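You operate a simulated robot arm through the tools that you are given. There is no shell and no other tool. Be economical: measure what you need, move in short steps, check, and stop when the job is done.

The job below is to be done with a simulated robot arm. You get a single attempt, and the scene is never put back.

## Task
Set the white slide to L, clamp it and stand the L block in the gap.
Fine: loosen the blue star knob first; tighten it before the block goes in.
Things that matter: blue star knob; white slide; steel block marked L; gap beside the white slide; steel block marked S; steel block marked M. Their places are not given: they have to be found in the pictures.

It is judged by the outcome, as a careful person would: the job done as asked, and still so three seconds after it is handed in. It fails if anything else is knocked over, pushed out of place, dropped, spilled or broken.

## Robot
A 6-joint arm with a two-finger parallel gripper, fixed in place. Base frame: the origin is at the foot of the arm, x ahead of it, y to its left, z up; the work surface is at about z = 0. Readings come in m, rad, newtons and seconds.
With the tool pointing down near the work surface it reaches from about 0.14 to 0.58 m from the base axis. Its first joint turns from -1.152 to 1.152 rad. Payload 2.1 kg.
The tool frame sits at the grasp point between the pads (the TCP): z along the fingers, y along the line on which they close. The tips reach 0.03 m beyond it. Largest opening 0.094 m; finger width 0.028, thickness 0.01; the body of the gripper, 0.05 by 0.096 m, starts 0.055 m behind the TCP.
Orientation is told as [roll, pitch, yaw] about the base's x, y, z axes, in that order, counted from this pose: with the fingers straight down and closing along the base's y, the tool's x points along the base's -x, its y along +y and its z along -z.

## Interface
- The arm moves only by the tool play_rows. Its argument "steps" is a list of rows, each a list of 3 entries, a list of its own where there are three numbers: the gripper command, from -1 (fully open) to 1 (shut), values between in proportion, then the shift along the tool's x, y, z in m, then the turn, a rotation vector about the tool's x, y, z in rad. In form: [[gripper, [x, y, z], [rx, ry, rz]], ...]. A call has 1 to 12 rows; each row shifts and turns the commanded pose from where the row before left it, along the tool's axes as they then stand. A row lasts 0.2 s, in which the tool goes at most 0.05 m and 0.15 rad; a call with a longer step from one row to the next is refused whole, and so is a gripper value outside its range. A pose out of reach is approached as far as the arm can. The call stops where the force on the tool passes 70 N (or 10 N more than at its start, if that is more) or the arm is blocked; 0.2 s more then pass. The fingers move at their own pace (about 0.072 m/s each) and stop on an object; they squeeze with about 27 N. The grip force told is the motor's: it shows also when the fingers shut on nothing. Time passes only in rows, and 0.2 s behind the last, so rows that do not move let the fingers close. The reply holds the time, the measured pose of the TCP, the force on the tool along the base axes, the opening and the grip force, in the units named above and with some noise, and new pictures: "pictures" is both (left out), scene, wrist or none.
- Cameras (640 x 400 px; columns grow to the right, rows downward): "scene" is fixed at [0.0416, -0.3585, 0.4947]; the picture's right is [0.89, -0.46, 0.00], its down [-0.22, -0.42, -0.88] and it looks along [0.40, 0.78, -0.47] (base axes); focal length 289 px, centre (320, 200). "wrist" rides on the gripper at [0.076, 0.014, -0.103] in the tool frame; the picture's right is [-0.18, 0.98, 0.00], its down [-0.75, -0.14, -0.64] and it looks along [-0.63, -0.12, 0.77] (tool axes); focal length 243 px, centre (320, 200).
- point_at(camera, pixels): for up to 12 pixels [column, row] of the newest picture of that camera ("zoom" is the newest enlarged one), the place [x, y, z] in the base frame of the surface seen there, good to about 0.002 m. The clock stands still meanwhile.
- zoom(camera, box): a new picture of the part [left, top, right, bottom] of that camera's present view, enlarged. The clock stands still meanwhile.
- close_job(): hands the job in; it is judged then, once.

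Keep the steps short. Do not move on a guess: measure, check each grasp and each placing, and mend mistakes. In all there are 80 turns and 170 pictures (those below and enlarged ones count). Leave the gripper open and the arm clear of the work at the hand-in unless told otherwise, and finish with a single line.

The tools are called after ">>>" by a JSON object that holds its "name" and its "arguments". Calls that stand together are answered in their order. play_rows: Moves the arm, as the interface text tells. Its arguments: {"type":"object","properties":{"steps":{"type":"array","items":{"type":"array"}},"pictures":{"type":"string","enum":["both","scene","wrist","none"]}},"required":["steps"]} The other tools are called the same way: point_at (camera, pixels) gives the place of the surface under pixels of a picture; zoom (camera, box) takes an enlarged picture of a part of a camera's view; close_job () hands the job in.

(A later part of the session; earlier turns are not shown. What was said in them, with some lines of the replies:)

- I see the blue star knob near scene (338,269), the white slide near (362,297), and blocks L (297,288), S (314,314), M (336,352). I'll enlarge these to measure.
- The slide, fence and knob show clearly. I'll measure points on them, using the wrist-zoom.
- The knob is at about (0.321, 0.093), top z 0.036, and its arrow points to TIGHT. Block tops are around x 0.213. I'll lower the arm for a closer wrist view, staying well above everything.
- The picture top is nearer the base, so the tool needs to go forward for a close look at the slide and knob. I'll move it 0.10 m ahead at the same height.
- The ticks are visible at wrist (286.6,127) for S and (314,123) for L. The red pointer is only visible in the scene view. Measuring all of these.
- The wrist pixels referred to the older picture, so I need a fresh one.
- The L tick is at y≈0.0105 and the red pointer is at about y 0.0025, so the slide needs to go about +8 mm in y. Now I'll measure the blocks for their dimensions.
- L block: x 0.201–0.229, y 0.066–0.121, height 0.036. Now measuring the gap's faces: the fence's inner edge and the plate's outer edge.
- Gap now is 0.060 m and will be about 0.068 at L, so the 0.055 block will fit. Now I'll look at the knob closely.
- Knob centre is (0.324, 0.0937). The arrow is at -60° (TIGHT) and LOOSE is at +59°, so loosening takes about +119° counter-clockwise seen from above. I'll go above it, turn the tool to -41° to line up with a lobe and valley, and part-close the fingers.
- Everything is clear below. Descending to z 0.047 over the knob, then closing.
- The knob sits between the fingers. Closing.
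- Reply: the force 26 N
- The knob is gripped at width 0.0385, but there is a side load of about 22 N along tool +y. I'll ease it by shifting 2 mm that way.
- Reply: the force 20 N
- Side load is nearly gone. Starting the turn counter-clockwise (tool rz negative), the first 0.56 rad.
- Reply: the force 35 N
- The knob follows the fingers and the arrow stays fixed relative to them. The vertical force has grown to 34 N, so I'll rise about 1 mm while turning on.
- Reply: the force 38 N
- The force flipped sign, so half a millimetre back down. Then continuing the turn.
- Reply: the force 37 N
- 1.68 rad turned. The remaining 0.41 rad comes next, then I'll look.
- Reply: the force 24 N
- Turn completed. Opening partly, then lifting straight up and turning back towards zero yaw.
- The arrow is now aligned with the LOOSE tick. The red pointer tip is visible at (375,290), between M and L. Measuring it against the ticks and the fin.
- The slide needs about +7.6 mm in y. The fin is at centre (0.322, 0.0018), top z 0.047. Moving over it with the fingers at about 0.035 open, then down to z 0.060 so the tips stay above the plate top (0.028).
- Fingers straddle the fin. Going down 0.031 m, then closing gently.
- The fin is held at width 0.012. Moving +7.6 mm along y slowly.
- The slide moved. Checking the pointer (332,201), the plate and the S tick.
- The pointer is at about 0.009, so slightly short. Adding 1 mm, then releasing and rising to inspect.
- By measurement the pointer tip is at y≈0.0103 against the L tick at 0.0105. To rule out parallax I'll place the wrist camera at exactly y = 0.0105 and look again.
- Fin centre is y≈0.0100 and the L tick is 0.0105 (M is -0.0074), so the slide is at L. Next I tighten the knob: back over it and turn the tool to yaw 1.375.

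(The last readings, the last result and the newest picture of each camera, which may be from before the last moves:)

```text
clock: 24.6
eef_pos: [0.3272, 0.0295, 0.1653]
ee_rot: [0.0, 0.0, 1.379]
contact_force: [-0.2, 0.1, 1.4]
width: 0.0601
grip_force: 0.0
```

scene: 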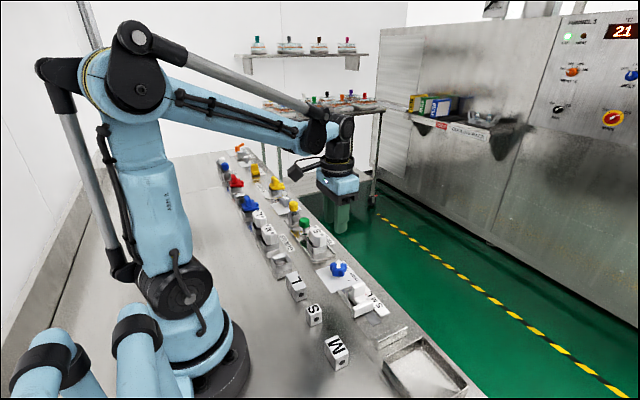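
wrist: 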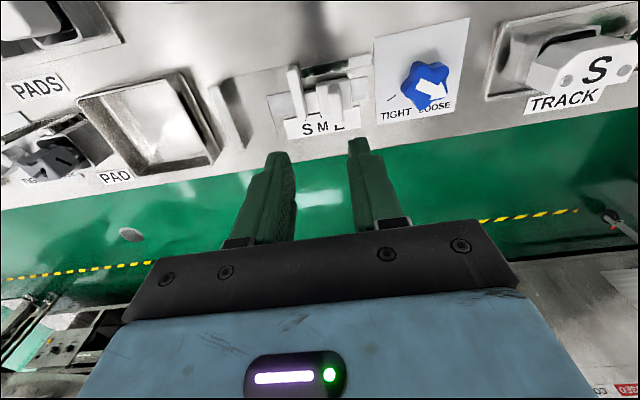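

>>> {"name": "play_rows", "arguments": {"steps": [[-0.28, [-0.0323, 0.0069, 0], [0, 0, 0]], [-0.28, [-0.0322, 0.0069, 0], [0, 0, 0]], [-0.28, [0, 0, 0.04], [0, 0, 0]], [-0.28, [0, 0, 0.04], [0, 0, 0]], [-0.28, [0, 0, 0], [0, 0, 0]]], "pictures": "wrist"}}

```text
clock: 25.8
eef_pos: [0.3261, 0.0954, 0.0841]
ee_rot: [0.0, 0.001, 1.375]
contact_force: [-0.3, -0.7, -0.1]
width: 0.0602
grip_force: 0.1
```

wrist: 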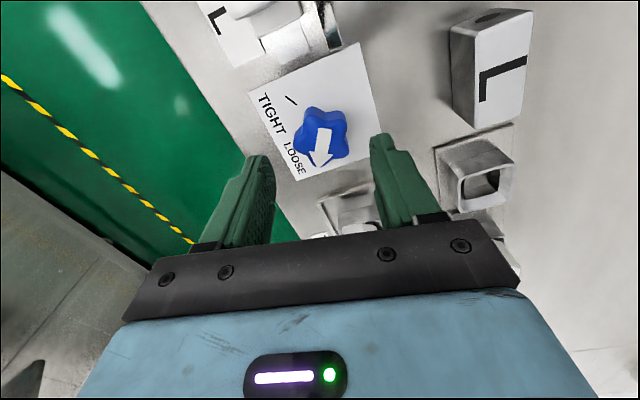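

Aligned above the knob. Descending to z 0.0465 and closing.

>>> {"name": "play_rows", "arguments": {"steps": [[-0.28, [0, 0, 0.02], [0, 0, 0]], [-0.28, [0, 0, 0.018], [0, 0, 0]], [-0.28, [0, 0, 0], [0, 0, 0]], [1, [0, 0, 0], [0, 0, 0]], [1, [0, 0, 0], [0, 0, 0]], [1, [0, 0, 0], [0, 0, 0]]], "pictures": "wrist"}}

```text
clock: 27.2
eef_pos: [0.3257, 0.0959, 0.0458]
ee_rot: [0.001, 0.003, 1.377]
contact_force: [-19.5, 4.8, -16.7]
width: 0.0383
grip_force: 45.1
```

wrist: 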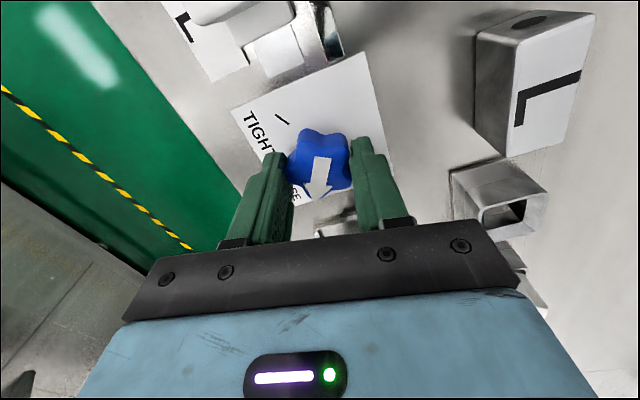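

Gripped at 0.0383. A side load of about 20 N along tool +y, so I shift 1.5 mm that way. Then the first half of the tightening turn.

>>> {"name": "play_rows", "arguments": {"steps": [[1, [0, 0.0015, 0], [0, 0, 0]], [1, [0, 0, 0], [0, 0, 0.14]], [1, [0, 0, 0], [0, 0, 0.14]], [1, [0, 0, 0], [0, 0, 0.14]], [1, [0, 0, 0], [0, 0, 0.14]]], "pictures": "none"}}

>>> {"name": "play_rows", "arguments": {"steps": [[1, [0, 0, 0], [0, 0, 0.14]], [1, [0, 0, 0], [0, 0, 0.14]], [1, [0, 0, 0], [0, 0, 0.14]], [1, [0, 0, 0], [0, 0, 0.14]]], "pictures": "wrist"}}

```text
clock: 28.4
eef_pos: [0.3246, 0.0955, 0.047]
ee_rot: [-0.002, -0.003, 0.813]
contact_force: [8.1, 3.0, -7.0]
width: 0.0382
grip_force: 45.3
```

```text
clock: 29.4
eef_pos: [0.3252, 0.0959, 0.0463]
ee_rot: [-0.004, -0.005, 0.251]
contact_force: [21.1, -9.0, 23.7]
width: 0.0383
grip_force: 44.8
```

wrist: 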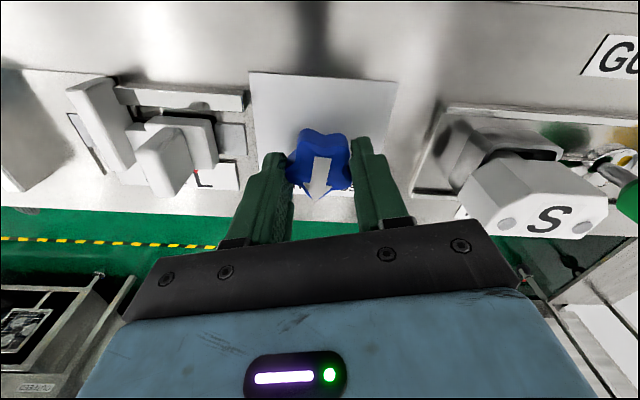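

The knob is following. I'll ease 1 mm in base +x and turn the remaining 0.98 rad.

>>> {"name": "play_rows", "arguments": {"steps": [[1, [-0.001, 0, 0], [0, 0, 0.14]], [1, [0, 0, 0], [0, 0, 0.14]], [1, [0, 0, 0], [0, 0, 0.14]], [1, [0, 0, 0], [0, 0, 0.14]]], "pictures": "none"}}

>>> {"name": "play_rows", "arguments": {"steps": [[1, [0, 0, 0], [0, 0, 0.14]], [1, [0, 0, 0], [0, 0, 0.14]], [1, [0, 0, 0], [0, 0, 0.13]], [1, [0, 0, 0], [0, 0, 0]]], "pictures": "wrist"}}

```text
clock: 30.4
eef_pos: [0.3263, 0.0952, 0.047]
ee_rot: [-0.003, -0.004, -0.306]
contact_force: [11.0, -20.6, 25.5]
width: 0.0383
grip_force: 45.1
```

```text
clock: 31.4
eef_pos: [0.3258, 0.0945, 0.047]
ee_rot: [-0.006, -0.007, -0.715]
contact_force: [1.0, -27.2, 5.8]
width: 0.0385
grip_force: 45.0
```

wrist: 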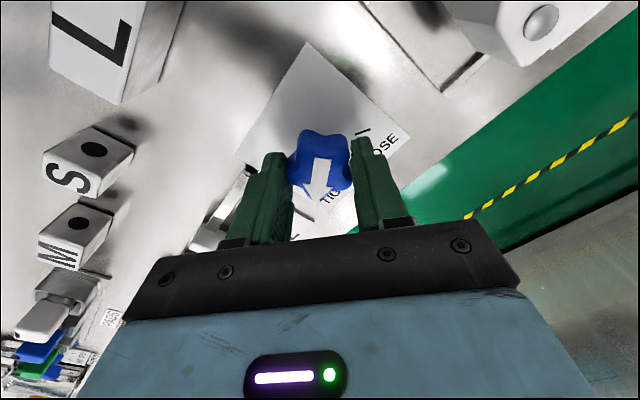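

Back at the original TIGHT angle. Releasing, lifting, turning the tool to yaw 0, and checking.

>>> {"name": "play_rows", "arguments": {"steps": [[-0.28, [0, 0, 0], [0, 0, 0]], [-0.28, [0, 0, 0], [0, 0, 0]], [-0.28, [0, 0, 0], [0, 0, 0]], [-0.28, [0, 0, -0.03], [0, 0, 0]], [-0.28, [0, 0, -0.04], [0, 0, 0]], [-0.28, [0, 0, -0.045], [0, 0, 0]], [-0.28, [0, 0, 0], [0, 0, -0.143]], [-0.28, [0, 0, 0], [0, 0, -0.143]], [-0.28, [0, 0, 0], [0, 0, -0.143]], [-0.28, [0, 0, 0], [0, 0, -0.143]], [-0.28, [0, 0, 0], [0, 0, -0.143]], [-0.28, [0, 0, 0], [0, 0, 0]]]}}

>>> {"name": "zoom", "arguments": {"camera": "wrist", "box": [200, 30, 392, 150]}}

>>> {"name": "zoom", "arguments": {"camera": "scene", "box": [310, 250, 406, 310]}}

```text
clock: 34.0
eef_pos: [0.3256, 0.0964, 0.1617]
ee_rot: [0.0, 0.0, 0.003]
contact_force: [-0.6, -0.1, -0.2]
width: 0.06
grip_force: 0.0
```

scene: 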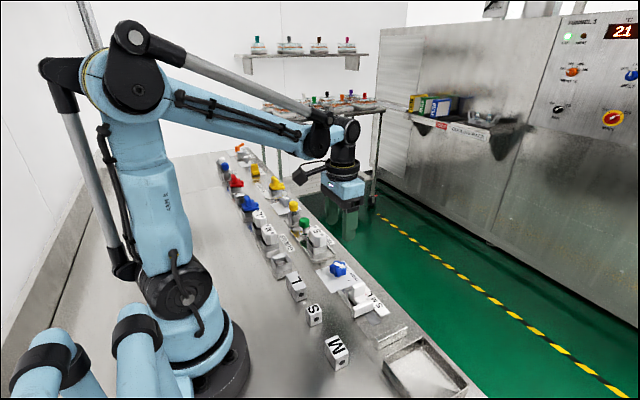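
wrist: 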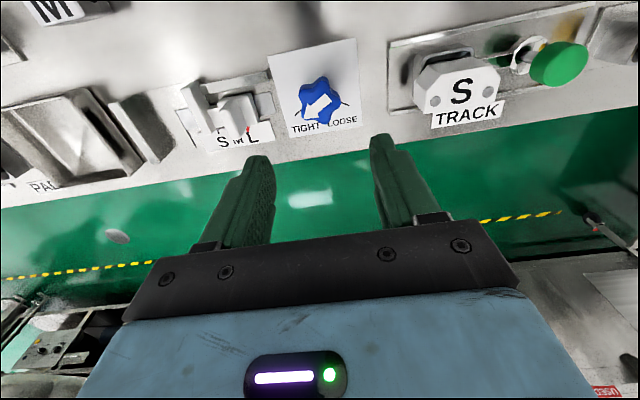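

```text
3.33 times, centred on (296, 90) of wrist
```

zoom: 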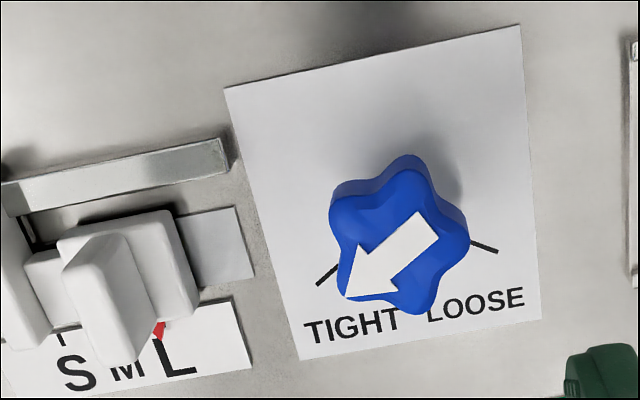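

```text
6.67 times, centred on (358, 280) of scene
```

zoom: 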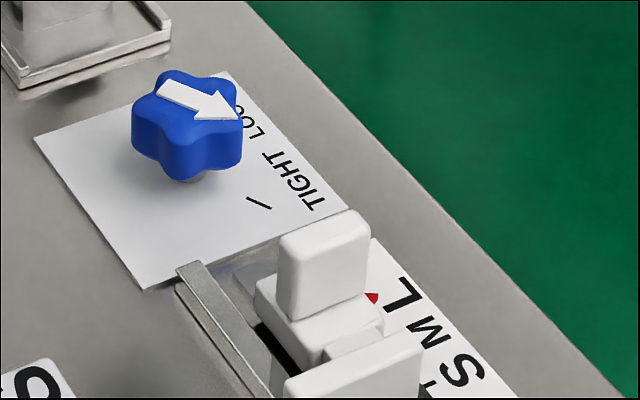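

The arrow looks parallel to the TIGHT tick. Checking its angle numerically with the wrist camera: tip at zoom (350,293), tail (424,228).

>>> {"name": "point_at", "arguments": {"camera": "wrist", "pixels": [[304.9, 118], [327.2, 98.2], [302, 114.3], [296.5, 107], [248.2, 134.5], [247.5, 131]]}}

```text
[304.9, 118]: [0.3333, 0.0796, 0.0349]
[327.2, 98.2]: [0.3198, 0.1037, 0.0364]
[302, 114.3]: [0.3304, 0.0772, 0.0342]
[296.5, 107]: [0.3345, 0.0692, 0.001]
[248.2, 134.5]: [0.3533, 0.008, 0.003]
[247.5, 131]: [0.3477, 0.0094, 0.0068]
```

The arrow is at -60.7°, identical to the start, so it's tight. Now I'll check the floor of the gap for steps before placing the block.

>>> {"name": "zoom", "arguments": {"camera": "wrist", "box": [100, 60, 260, 160]}}

>>> {"name": "point_at", "arguments": {"camera": "zoom", "pixels": [[210, 180], [240, 260], [270, 300], [300, 180], [330, 230], [355, 280], [260, 130], [330, 300], [290, 320], [200, 230], [215, 300], [340, 330]]}}

```text
4.00 times, centred on (180, 110) of wrist
```

zoom: 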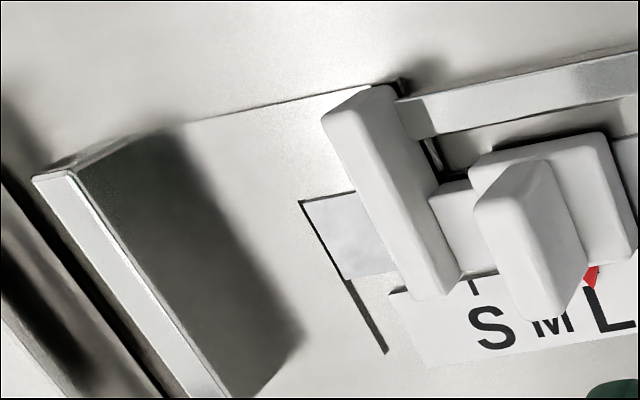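

```text
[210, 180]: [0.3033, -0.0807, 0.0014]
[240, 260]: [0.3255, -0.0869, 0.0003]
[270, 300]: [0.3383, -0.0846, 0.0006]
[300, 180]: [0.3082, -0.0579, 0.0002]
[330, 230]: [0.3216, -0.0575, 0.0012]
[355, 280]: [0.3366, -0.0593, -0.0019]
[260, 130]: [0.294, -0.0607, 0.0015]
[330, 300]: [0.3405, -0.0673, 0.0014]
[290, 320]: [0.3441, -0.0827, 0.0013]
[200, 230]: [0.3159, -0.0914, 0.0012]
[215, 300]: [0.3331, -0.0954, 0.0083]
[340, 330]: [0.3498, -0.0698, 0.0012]
```

The gap floor is flat (z≈0.001), y -0.097 to -0.0285, centre -0.063. Next I go over the L block (centre about 0.2148, 0.0935) and turn the tool +90° so the fingers close along x.

>>> {"name": "play_rows", "arguments": {"steps": [[-0.28, [0.037, -0.001, 0], [0, 0, 0]], [-0.28, [0.037, -0.001, 0], [0, 0, 0]], [-0.28, [0.0368, -0.0009, 0], [0, 0, 0]], [-0.28, [0, 0, 0], [0, 0, 0]]], "pictures": "none"}}

>>> {"name": "play_rows", "arguments": {"steps": [[-0.28, [0, 0, 0], [0, 0, -0.1428]], [-0.28, [0, 0, 0], [0, 0, -0.1428]], [-0.28, [0, 0, 0], [0, 0, -0.1428]], [-0.28, [0, 0, 0], [0, 0, -0.1428]], [-0.28, [0, 0, 0], [0, 0, -0.1428]], [-0.28, [0, 0, 0], [0, 0, -0.1428]], [-0.28, [0, 0, 0], [0, 0, -0.1428]], [-0.28, [0, 0, 0], [0, 0, -0.1428]], [-0.28, [0, 0, 0], [0, 0, -0.1428]], [-0.28, [0, 0, 0], [0, 0, -0.1428]], [-0.28, [0, 0, 0], [0, 0, -0.1428]], [-0.28, [0, 0, 0], [0, 0, 0]]]}}

```text
clock: 35.0
eef_pos: [0.2147, 0.0934, 0.1603]
ee_rot: [-0.001, -0.003, 0.0]
contact_force: [0.4, 0.4, 0.2]
width: 0.0601
grip_force: 0.0
```

```text
clock: 37.6
eef_pos: [0.2137, 0.0935, 0.1606]
ee_rot: [-0.002, 0.0, 1.575]
contact_force: [0.5, -0.4, -0.6]
width: 0.0603
grip_force: 0.0
```

scene: 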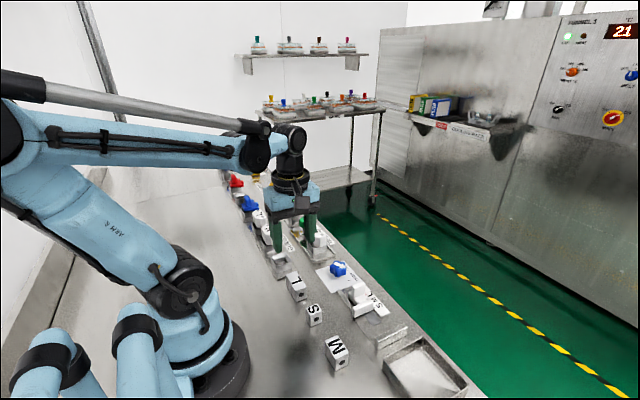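
wrist: 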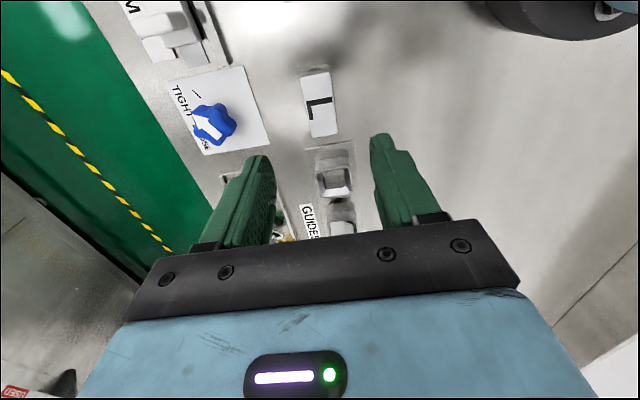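

L block visible at (320,105). Measuring its corners for centre and angle.

>>> {"name": "zoom", "arguments": {"camera": "wrist", "box": [256, 60, 384, 140]}}

>>> {"name": "point_at", "arguments": {"camera": "wrist", "pixels": [[304, 85], [329, 79], [311, 134], [335, 130], [307, 108], [332, 104], [317, 81], [324, 133]]}}

```text
5.00 times, centred on (320, 100) of wrist
```

zoom: 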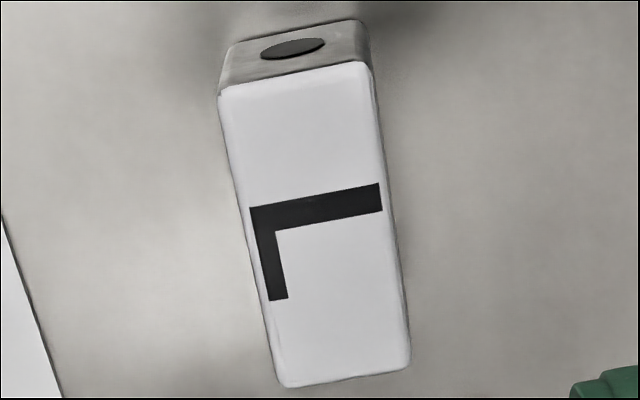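

```text
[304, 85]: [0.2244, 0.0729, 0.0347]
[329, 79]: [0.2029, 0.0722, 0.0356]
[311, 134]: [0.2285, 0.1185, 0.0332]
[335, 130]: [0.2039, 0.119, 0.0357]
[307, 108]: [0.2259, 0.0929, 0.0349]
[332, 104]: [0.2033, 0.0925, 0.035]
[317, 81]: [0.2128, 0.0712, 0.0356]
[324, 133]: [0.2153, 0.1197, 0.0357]
```

>>> {"name": "point_at", "arguments": {"camera": "zoom", "pixels": [[321, 228], [223, 98], [369, 72], [284, 382], [408, 362], [300, 50], [248, 200], [385, 190]]}}

```text
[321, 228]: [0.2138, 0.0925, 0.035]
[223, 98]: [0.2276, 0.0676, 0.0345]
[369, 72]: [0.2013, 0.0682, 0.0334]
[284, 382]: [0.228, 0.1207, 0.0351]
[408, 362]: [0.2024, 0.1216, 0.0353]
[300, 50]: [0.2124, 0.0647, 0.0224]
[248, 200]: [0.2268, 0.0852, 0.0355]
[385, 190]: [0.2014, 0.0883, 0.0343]
```

Block centre is (0.2148, 0.0937), 0.027 × 0.056, square with the axes. Descending to z 0.037 (tips 0.007), then gripping.

>>> {"name": "play_rows", "arguments": {"steps": [[-0.28, [0, 0, 0.04], [0, 0, 0]], [-0.28, [0, 0, 0.04], [0, 0, 0]], [-0.28, [0, 0, 0.025], [0, 0, 0]], [-0.28, [0, 0, 0.0185], [0, 0, 0]], [-0.28, [0, 0, 0], [0, 0, 0]], [1, [0, 0, 0], [0, 0, 0]], [1, [0, 0, 0], [0, 0, 0]], [1, [0, 0, 0], [0, 0, 0]]]}}

```text
clock: 39.4
eef_pos: [0.2156, 0.0933, 0.0381]
ee_rot: [-0.002, 0.001, 1.571]
contact_force: [0.4, -0.5, -0.1]
width: 0.0324
grip_force: 27.0
```

scene: 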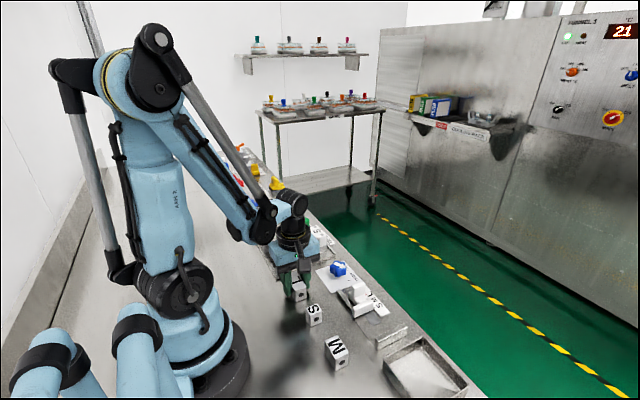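
wrist: 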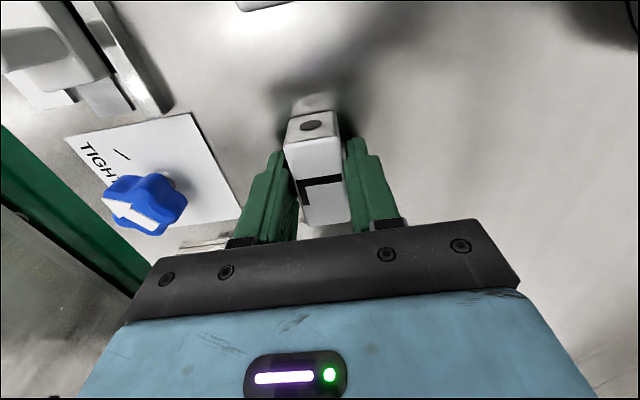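

Fingers were still closing (0.0324). One more pause, then a small lift to check the hold.

>>> {"name": "play_rows", "arguments": {"steps": [[1, [0, 0, 0], [0, 0, 0]], [1, [0, 0, 0], [0, 0, 0]], [1, [0, 0, -0.02], [0, 0, 0]], [1, [0, 0, 0], [0, 0, 0]]]}}

```text
clock: 40.4
eef_pos: [0.2145, 0.0925, 0.057]
ee_rot: [-0.002, 0.0, 1.571]
contact_force: [0.6, 0.2, 1.9]
width: 0.027
grip_force: 27.4
```

scene: 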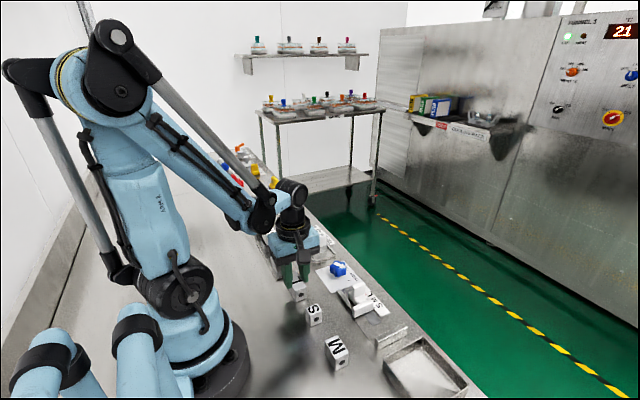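
wrist: 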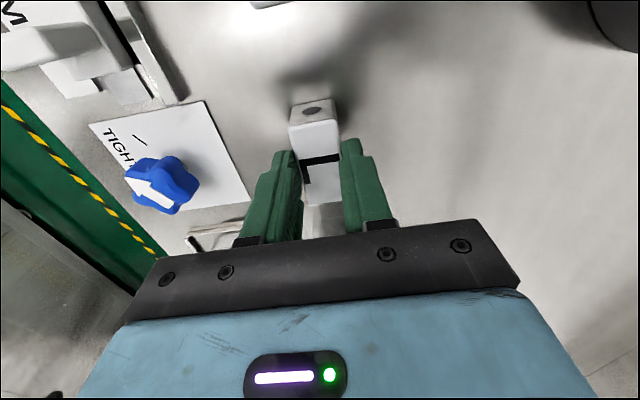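

Width 0.027 with 27 N. The block's look in the wrist view has changed, so I'll check whether it was lifted level.

>>> {"name": "zoom", "arguments": {"camera": "scene", "box": [258, 245, 354, 305]}}

>>> {"name": "zoom", "arguments": {"camera": "wrist", "box": [256, 80, 384, 220]}}

>>> {"name": "point_at", "arguments": {"camera": "wrist", "pixels": [[313, 108], [315, 130], [318, 145], [322, 175], [322, 195], [300, 130], [332, 130]]}}

```text
6.67 times, centred on (306, 275) of scene
```

zoom: 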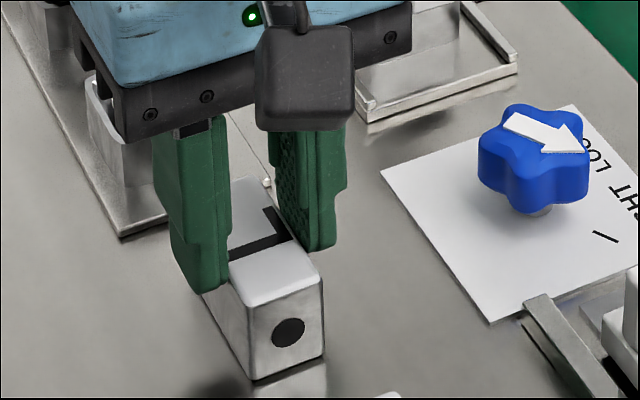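

```text
2.86 times, centred on (320, 150) of wrist
```

zoom: 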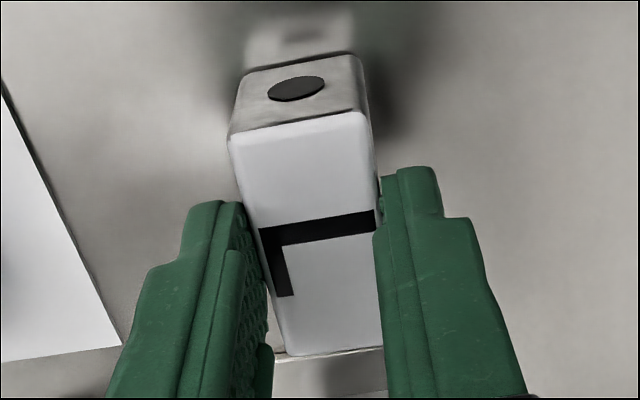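

```text
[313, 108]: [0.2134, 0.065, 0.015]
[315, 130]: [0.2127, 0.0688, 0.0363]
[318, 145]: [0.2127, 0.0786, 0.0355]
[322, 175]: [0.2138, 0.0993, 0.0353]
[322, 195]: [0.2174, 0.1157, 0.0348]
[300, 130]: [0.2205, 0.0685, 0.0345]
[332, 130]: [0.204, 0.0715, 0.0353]
```

The block did not lift: its top is still at z≈0.0355, so the fingers slid up it. It's still upright in place. Reading the grip for a moment before trying lower.

>>> {"name": "play_rows", "arguments": {"steps": [[1, [0, 0, 0], [0, 0, 0]], [1, [0, 0, 0], [0, 0, 0]], [1, [0, 0, 0], [0, 0, 0]]], "pictures": "none"}}

```text
clock: 41.2
eef_pos: [0.2145, 0.092, 0.0574]
ee_rot: [-0.003, 0.002, 1.57]
contact_force: [-2.1, -0.7, 19.5]
width: 0.0278
grip_force: 26.9
```

Going again: open, descend to z 0.034 for more pad on the block, and close with a longer wait.

>>> {"name": "play_rows", "arguments": {"steps": [[-0.28, [0, 0, 0], [0, 0, 0]], [-0.28, [0, 0, 0], [0, 0, 0]], [-0.28, [0, 0, 0], [0, 0, 0]], [-0.28, [0, 0, 0.012], [0, 0, 0]], [-0.28, [0, 0, 0.011], [0, 0, 0]], [-0.28, [0, 0, 0], [0, 0, 0]], [1, [0, 0, 0], [0, 0, 0]], [1, [0, 0, 0], [0, 0, 0]], [1, [0, 0, 0], [0, 0, 0]], [1, [0, 0, 0], [0, 0, 0]], [1, [0, 0, 0], [0, 0, 0]], [1, [0, 0, 0], [0, 0, 0]]], "pictures": "wrist"}}

```text
clock: 43.8
eef_pos: [0.2146, 0.0909, 0.0337]
ee_rot: [-0.002, 0.0, 1.574]
contact_force: [0.1, 0.2, 0.7]
width: 0.0325
grip_force: 27.3
```

wrist: 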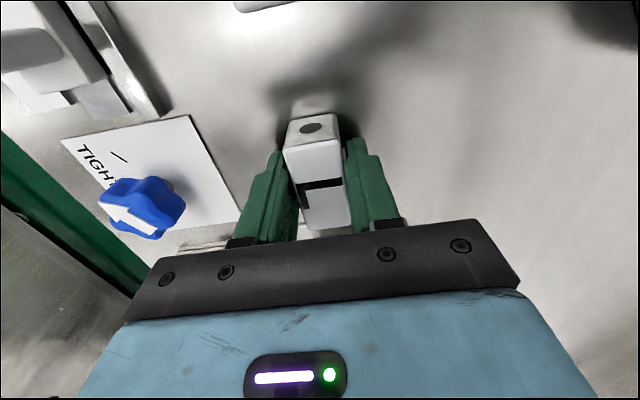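

A stable grip: width 0.0325, 27 N, no side load. Lifting slowly by 8 mm and checking.

>>> {"name": "play_rows", "arguments": {"steps": [[1, [0, 0, -0.002], [0, 0, 0]], [1, [0, 0, -0.002], [0, 0, 0]], [1, [0, 0, -0.002], [0, 0, 0]], [1, [0, 0, -0.002], [0, 0, 0]]]}}

>>> {"name": "point_at", "arguments": {"camera": "wrist", "pixels": [[310, 155], [312, 127], [325, 190], [325, 215]]}}

>>> {"name": "zoom", "arguments": {"camera": "scene", "box": [258, 245, 354, 305]}}

```text
clock: 44.8
eef_pos: [0.2156, 0.0925, 0.0424]
ee_rot: [-0.004, 0.001, 1.571]
contact_force: [-0.4, 0.1, -3.4]
width: 0.0323
grip_force: 26.9
```

scene: 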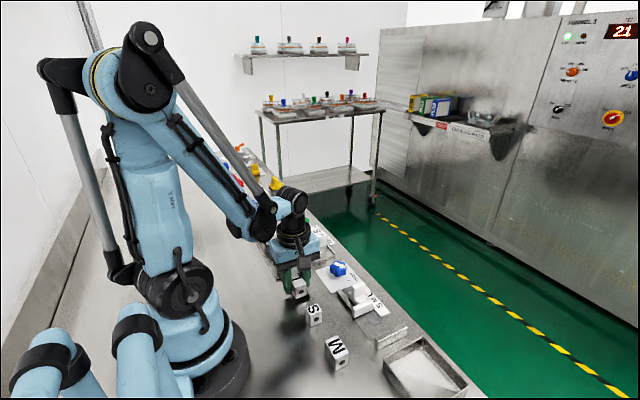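
wrist: 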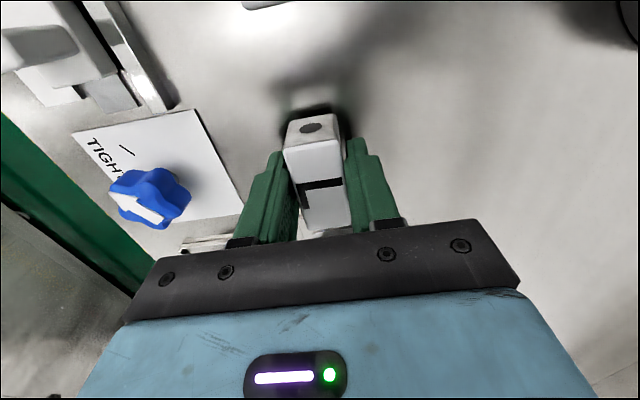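

```text
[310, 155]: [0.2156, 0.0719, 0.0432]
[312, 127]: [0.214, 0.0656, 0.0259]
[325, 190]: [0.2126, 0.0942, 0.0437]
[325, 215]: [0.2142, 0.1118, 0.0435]
```

```text
6.67 times, centred on (306, 275) of scene
```

zoom: 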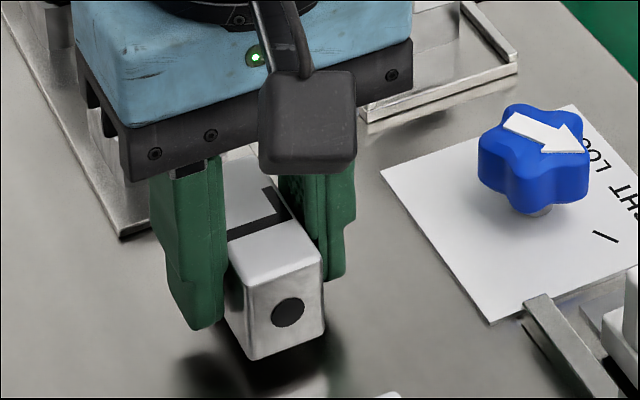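

Lifted level this time (top z 0.0435, all four readings agree). I'll keep raising gently at 5 mm per row.

>>> {"name": "play_rows", "arguments": {"steps": [[1, [0, 0, -0.003], [0, 0, 0]], [1, [0, 0, -0.004], [0, 0, 0]], [1, [0, 0, -0.005], [0, 0, 0]], [1, [0, 0, -0.005], [0, 0, 0]], [1, [0, 0, -0.005], [0, 0, 0]], [1, [0, 0, -0.005], [0, 0, 0]], [1, [0, 0, -0.005], [0, 0, 0]], [1, [0, 0, -0.005], [0, 0, 0]], [1, [0, 0, -0.005], [0, 0, 0]], [1, [0, 0, -0.005], [0, 0, 0]], [1, [0, 0, -0.004], [0, 0, 0]], [1, [0, 0, -0.002], [0, 0, 0]]], "pictures": "wrist"}}

>>> {"name": "point_at", "arguments": {"camera": "wrist", "pixels": [[310, 155], [312, 127], [325, 190], [325, 215]]}}

```text
clock: 47.4
eef_pos: [0.2156, 0.0929, 0.0962]
ee_rot: [-0.002, 0.0, 1.57]
contact_force: [0.2, 0.4, -3.7]
width: 0.0326
grip_force: 26.7
```

wrist: 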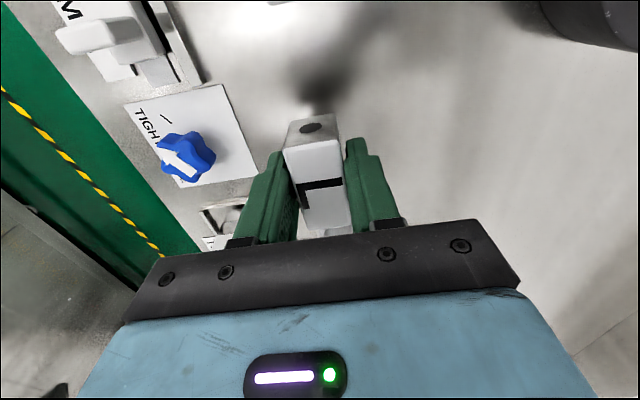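

```text
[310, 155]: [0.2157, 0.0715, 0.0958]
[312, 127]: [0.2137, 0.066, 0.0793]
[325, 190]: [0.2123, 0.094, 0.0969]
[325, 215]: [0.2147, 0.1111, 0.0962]
```

The block is held level, bottom at about z 0.061, above the fin (0.047). Carrying it towards the gap at about 13 mm per row.

>>> {"name": "play_rows", "arguments": {"steps": [[1, [0.0056, -0.0037, 0], [0, 0, 0]], [1, [0.0112, -0.0073, 0], [0, 0, 0]], [1, [0.0112, -0.0073, 0], [0, 0, 0]], [1, [0.0112, -0.0073, 0], [0, 0, 0]], [1, [0.0112, -0.0073, 0], [0, 0, 0]], [1, [0.0112, -0.0073, 0], [0, 0, 0]], [1, [0.0112, -0.0073, 0], [0, 0, 0]], [1, [0.0112, -0.0073, 0], [0, 0, 0]], [1, [0.0112, -0.0073, 0], [0, 0, 0]], [1, [0.0112, -0.0073, 0], [0, 0, 0]], [1, [0.0112, -0.0073, 0], [0, 0, 0]], [1, [0.0112, -0.0073, 0], [0, 0, 0]]], "pictures": "wrist"}}

>>> {"name": "play_rows", "arguments": {"steps": [[1, [0.0112, -0.0073, 0], [0, 0, 0]], [1, [0.0112, -0.0073, 0], [0, 0, 0]], [1, [0.0056, -0.0036, 0], [0, 0, 0]], [1, [0, 0, 0], [0, 0, 0]]]}}

>>> {"name": "point_at", "arguments": {"camera": "wrist", "pixels": [[310, 155], [312, 127], [325, 190], [325, 215]]}}

>>> {"name": "zoom", "arguments": {"camera": "scene", "box": [320, 250, 448, 330]}}

```text
clock: 50.0
eef_pos: [0.2988, -0.0357, 0.0958]
ee_rot: [-0.002, -0.001, 1.573]
contact_force: [0.0, 0.0, -4.5]
width: 0.0324
grip_force: 27.1
```

wrist: 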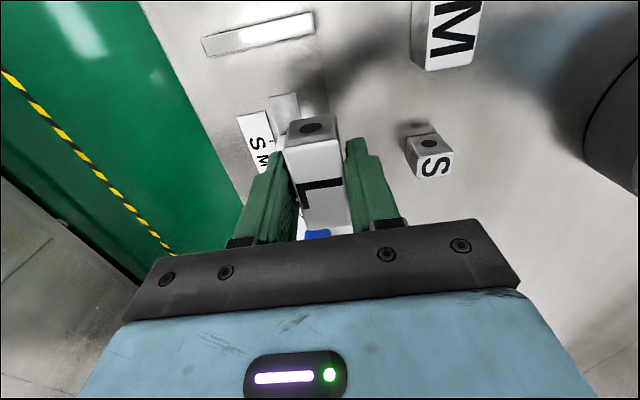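

```text
clock: 51.0
eef_pos: [0.3161, -0.0648, 0.095]
ee_rot: [-0.002, 0.001, 1.572]
contact_force: [-0.2, -0.6, -3.4]
width: 0.0323
grip_force: 27.4
```

scene: 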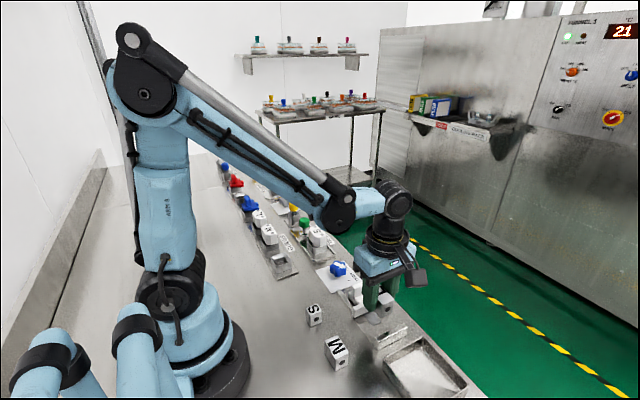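
wrist: 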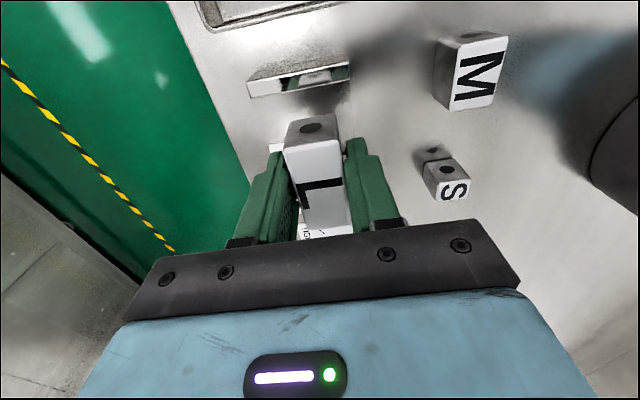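

```text
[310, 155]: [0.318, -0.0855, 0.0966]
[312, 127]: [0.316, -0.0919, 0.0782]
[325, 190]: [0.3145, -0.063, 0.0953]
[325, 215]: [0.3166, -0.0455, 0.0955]
```

```text
5.00 times, centred on (384, 290) of scene
```

zoom: 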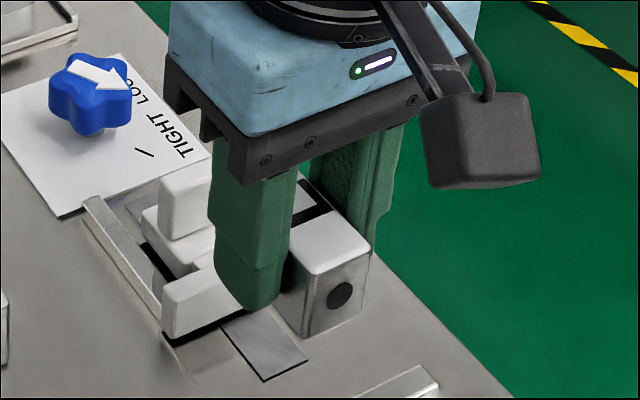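

Block spans y -0.092 to -0.036, with 5 mm and 7.5 mm clearance. I'll shift +1 mm and lower 0.053 gently.

>>> {"name": "play_rows", "arguments": {"steps": [[1, [-0.001, 0, 0.003], [0, 0, 0]], [1, [0, 0, 0.005], [0, 0, 0]], [1, [0, 0, 0.005], [0, 0, 0]], [1, [0, 0, 0.005], [0, 0, 0]], [1, [0, 0, 0.005], [0, 0, 0]], [1, [0, 0, 0.005], [0, 0, 0]], [1, [0, 0, 0.005], [0, 0, 0]], [1, [0, 0, 0.005], [0, 0, 0]], [1, [0, 0, 0.005], [0, 0, 0]], [1, [0, 0, 0.005], [0, 0, 0]], [1, [0, 0, 0.003], [0, 0, 0]], [1, [0, 0, 0.002], [0, 0, 0]]]}}

>>> {"name": "point_at", "arguments": {"camera": "wrist", "pixels": [[310, 155], [312, 127], [325, 190], [325, 215]]}}

>>> {"name": "zoom", "arguments": {"camera": "scene", "box": [320, 260, 448, 340]}}

```text
clock: 53.6
eef_pos: [0.3172, -0.0621, 0.0422]
ee_rot: [-0.001, -0.001, 1.57]
contact_force: [0.3, -0.5, -4.2]
width: 0.0322
grip_force: 26.3
```

scene: 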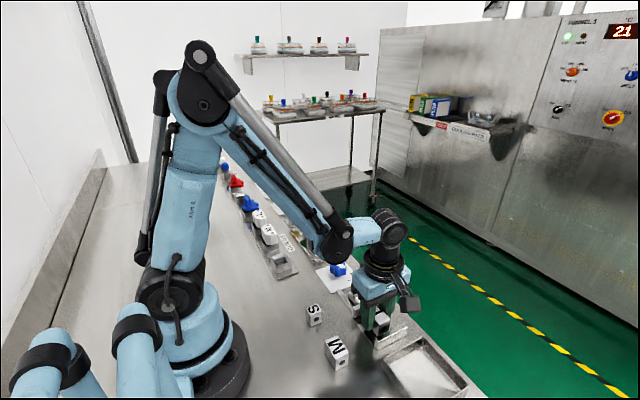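
wrist: 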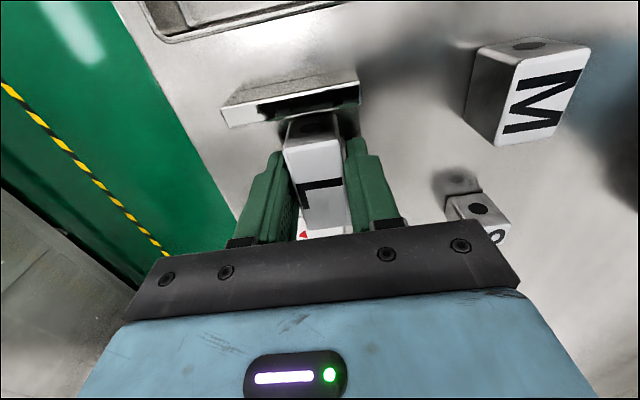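

```text
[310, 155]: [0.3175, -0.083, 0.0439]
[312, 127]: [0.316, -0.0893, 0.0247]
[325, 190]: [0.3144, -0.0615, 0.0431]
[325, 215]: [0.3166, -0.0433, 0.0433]
```

```text
5.00 times, centred on (384, 300) of scene
```

zoom: 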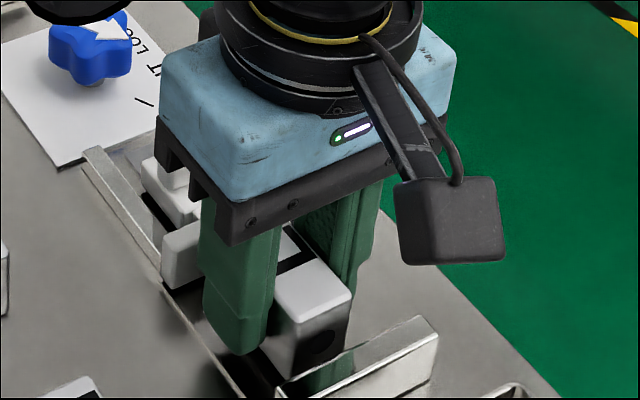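

The block is inside the gap, bottom at about z 0.008. I'll centre by 1 mm and creep down.

>>> {"name": "play_rows", "arguments": {"steps": [[1, [0.001, 0, 0.001], [0, 0, 0]], [1, [0, 0, 0.001], [0, 0, 0]], [1, [0, 0, 0.001], [0, 0, 0]], [1, [0, 0, 0.001], [0, 0, 0]], [1, [0, 0, 0.001], [0, 0, 0]], [1, [0, 0, 0.0005], [0, 0, 0]], [1, [0, 0, 0], [0, 0, 0]]], "pictures": "wrist"}}

>>> {"name": "point_at", "arguments": {"camera": "wrist", "pixels": [[310, 155], [312, 127], [325, 190], [325, 215]]}}

```text
clock: 55.2
eef_pos: [0.3167, -0.0636, 0.0367]
ee_rot: [-0.002, -0.001, 1.571]
contact_force: [-0.1, -0.1, -4.9]
width: 0.0324
grip_force: 27.1
```

wrist: 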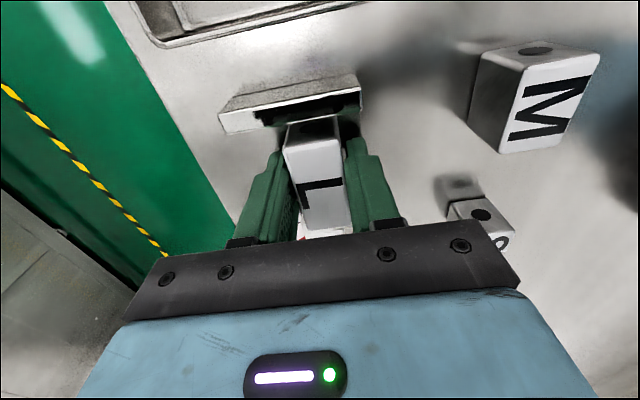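

```text
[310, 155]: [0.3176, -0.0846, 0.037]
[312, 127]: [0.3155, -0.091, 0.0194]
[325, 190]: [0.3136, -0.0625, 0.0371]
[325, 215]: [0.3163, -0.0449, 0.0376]
```

Top is at z 0.037 and the arm still carries the weight (-4.9 N). Creeping down in 0.5 mm steps to touch.

>>> {"name": "play_rows", "arguments": {"steps": [[1, [0, 0, 0.0005], [0, 0, 0]], [1, [0, 0, 0], [0, 0, 0]]], "pictures": "none"}}

>>> {"name": "play_rows", "arguments": {"steps": [[1, [0, 0, 0.0005], [0, 0, 0]], [1, [0, 0, 0], [0, 0, 0]]], "pictures": "none"}}

```text
clock: 55.8
eef_pos: [0.3174, -0.0627, 0.037]
ee_rot: [-0.001, 0.001, 1.573]
contact_force: [-0.7, 0.3, -4.5]
width: 0.0324
grip_force: 27.4
```

```text
clock: 56.4
eef_pos: [0.3176, -0.0642, 0.0368]
ee_rot: [-0.001, 0.0, 1.571]
contact_force: [-0.2, 0.5, -2.2]
width: 0.0323
grip_force: 26.8
```

Force is beginning to unload. One more half millimetre.

>>> {"name": "play_rows", "arguments": {"steps": [[1, [0, 0, 0.0005], [0, 0, 0]], [1, [0, 0, 0], [0, 0, 0]]], "pictures": "none"}}

```text
clock: 57.0
eef_pos: [0.3169, -0.0644, 0.0371]
ee_rot: [-0.002, 0.001, 1.572]
contact_force: [0.1, 0.1, 24.7]
width: 0.0327
grip_force: 27.9
```

Contact (+24.7 N): the block is on the floor. Opening slightly, then rising straight up.

>>> {"name": "play_rows", "arguments": {"steps": [[0, [0, 0, -0.0002], [0, 0, 0]], [-0.28, [0, 0, 0], [0, 0, 0]], [-0.28, [0, 0, 0], [0, 0, 0]], [-0.28, [0, 0, 0], [0, 0, 0]], [-0.28, [0, 0, -0.01], [0, 0, 0]], [-0.28, [0, 0, -0.02], [0, 0, 0]], [-0.28, [0, 0, -0.03], [0, 0, 0]], [-0.28, [0, 0, -0.04], [0, 0, 0]], [-0.28, [0, 0, -0.04], [0, 0, 0]], [-0.28, [0, 0, 0], [0, 0, 0]]]}}

>>> {"name": "zoom", "arguments": {"camera": "scene", "box": [310, 255, 438, 335]}}

>>> {"name": "zoom", "arguments": {"camera": "wrist", "box": [240, 40, 400, 140]}}

```text
clock: 59.2
eef_pos: [0.3163, -0.0642, 0.1766]
ee_rot: [-0.001, 0.001, 1.57]
contact_force: [0.9, 0.3, 0.3]
width: 0.0603
grip_force: 0.1
```

scene: 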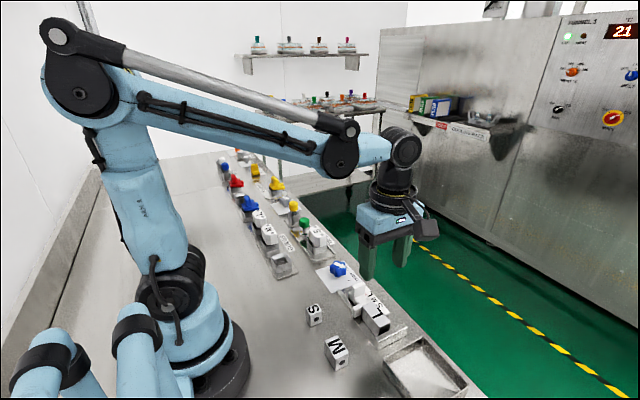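
wrist: 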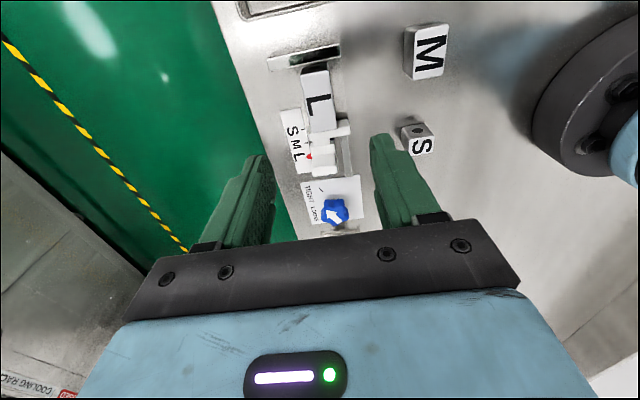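

```text
5.00 times, centred on (374, 295) of scene
```

zoom: 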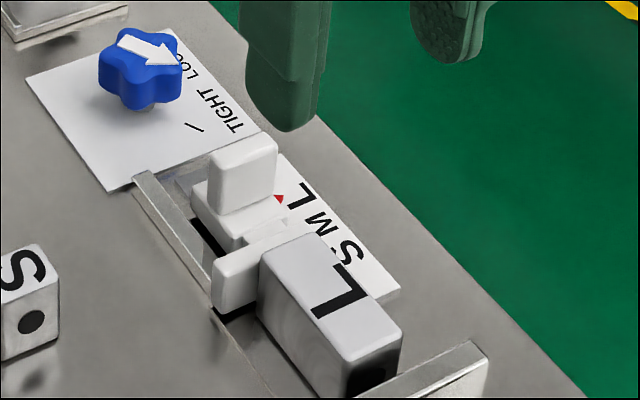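

```text
4.00 times, centred on (320, 90) of wrist
```

zoom: 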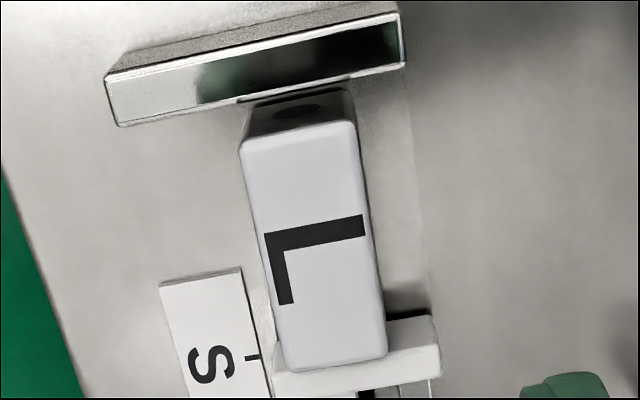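

The block stands in the gap. A final check of the block top, its ends and the pointer against the L tick.

>>> {"name": "zoom", "arguments": {"camera": "wrist", "box": [272, 100, 368, 230]}}

>>> {"name": "point_at", "arguments": {"camera": "wrist", "pixels": [[303, 78], [328, 74], [312, 130], [334, 127], [318, 100], [315, 67], [309, 156], [312, 156], [303, 129], [345, 128]]}}

```text
3.08 times, centred on (320, 165) of wrist
```

zoom: 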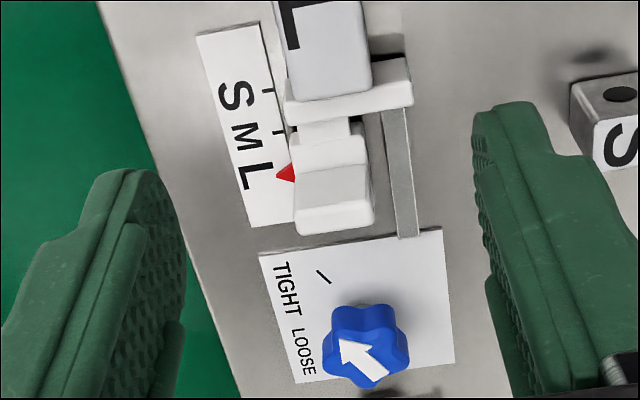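

```text
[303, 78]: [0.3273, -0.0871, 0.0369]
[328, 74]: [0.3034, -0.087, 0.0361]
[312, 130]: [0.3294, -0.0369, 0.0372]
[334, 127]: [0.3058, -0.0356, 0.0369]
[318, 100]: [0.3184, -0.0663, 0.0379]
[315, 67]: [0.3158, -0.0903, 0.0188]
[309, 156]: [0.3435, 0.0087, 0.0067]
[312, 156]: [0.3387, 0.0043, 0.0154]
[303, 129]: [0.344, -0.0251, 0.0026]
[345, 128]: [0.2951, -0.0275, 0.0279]
```

>>> {"name": "point_at", "arguments": {"camera": "zoom", "pixels": [[279, 175], [283, 174], [287, 172], [290, 167], [292, 180], [280, 132], [268, 91]]}}

```text
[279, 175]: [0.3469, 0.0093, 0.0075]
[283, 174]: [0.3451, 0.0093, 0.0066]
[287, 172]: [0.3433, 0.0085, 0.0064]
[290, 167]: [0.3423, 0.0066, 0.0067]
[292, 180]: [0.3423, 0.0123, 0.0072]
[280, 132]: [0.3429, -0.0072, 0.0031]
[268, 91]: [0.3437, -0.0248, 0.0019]
```

The block is level (top z≈0.037) and free on both sides. The pointer is within about 1 mm of L, and the knob arrow is on TIGHT. I'll open fully and raise the arm clear.

>>> {"name": "play_rows", "arguments": {"steps": [[-1, [0, 0, -0.04], [0, 0, 0]], [-1, [0, 0, -0.04], [0, 0, 0]], [-1, [0, 0, -0.04], [0, 0, 0]], [-1, [0, 0, 0], [0, 0, 0]], [-1, [0, 0, 0], [0, 0, 0]]], "pictures": "scene"}}

```text
clock: 60.4
eef_pos: [0.3174, -0.0641, 0.2969]
ee_rot: [-0.001, 0.0, 1.573]
contact_force: [0.2, 0.5, 0.6]
width: 0.0941
grip_force: 0.0
```

scene: 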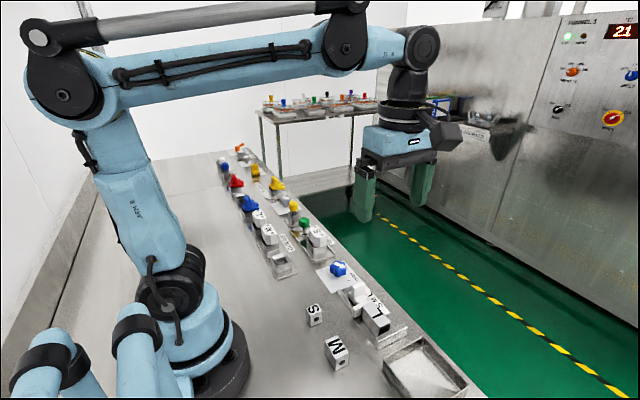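

Everything is in place, S and M are untouched, and the gripper is open and clear. Handing in.

>>> {"name": "close_job", "arguments": {}}

```text
The job is handed in.
```

The white slide is set to L (pointer within about 1 mm of the mark), the blue star knob is tightened again, the L block stands in the gap, and the job is handed in.
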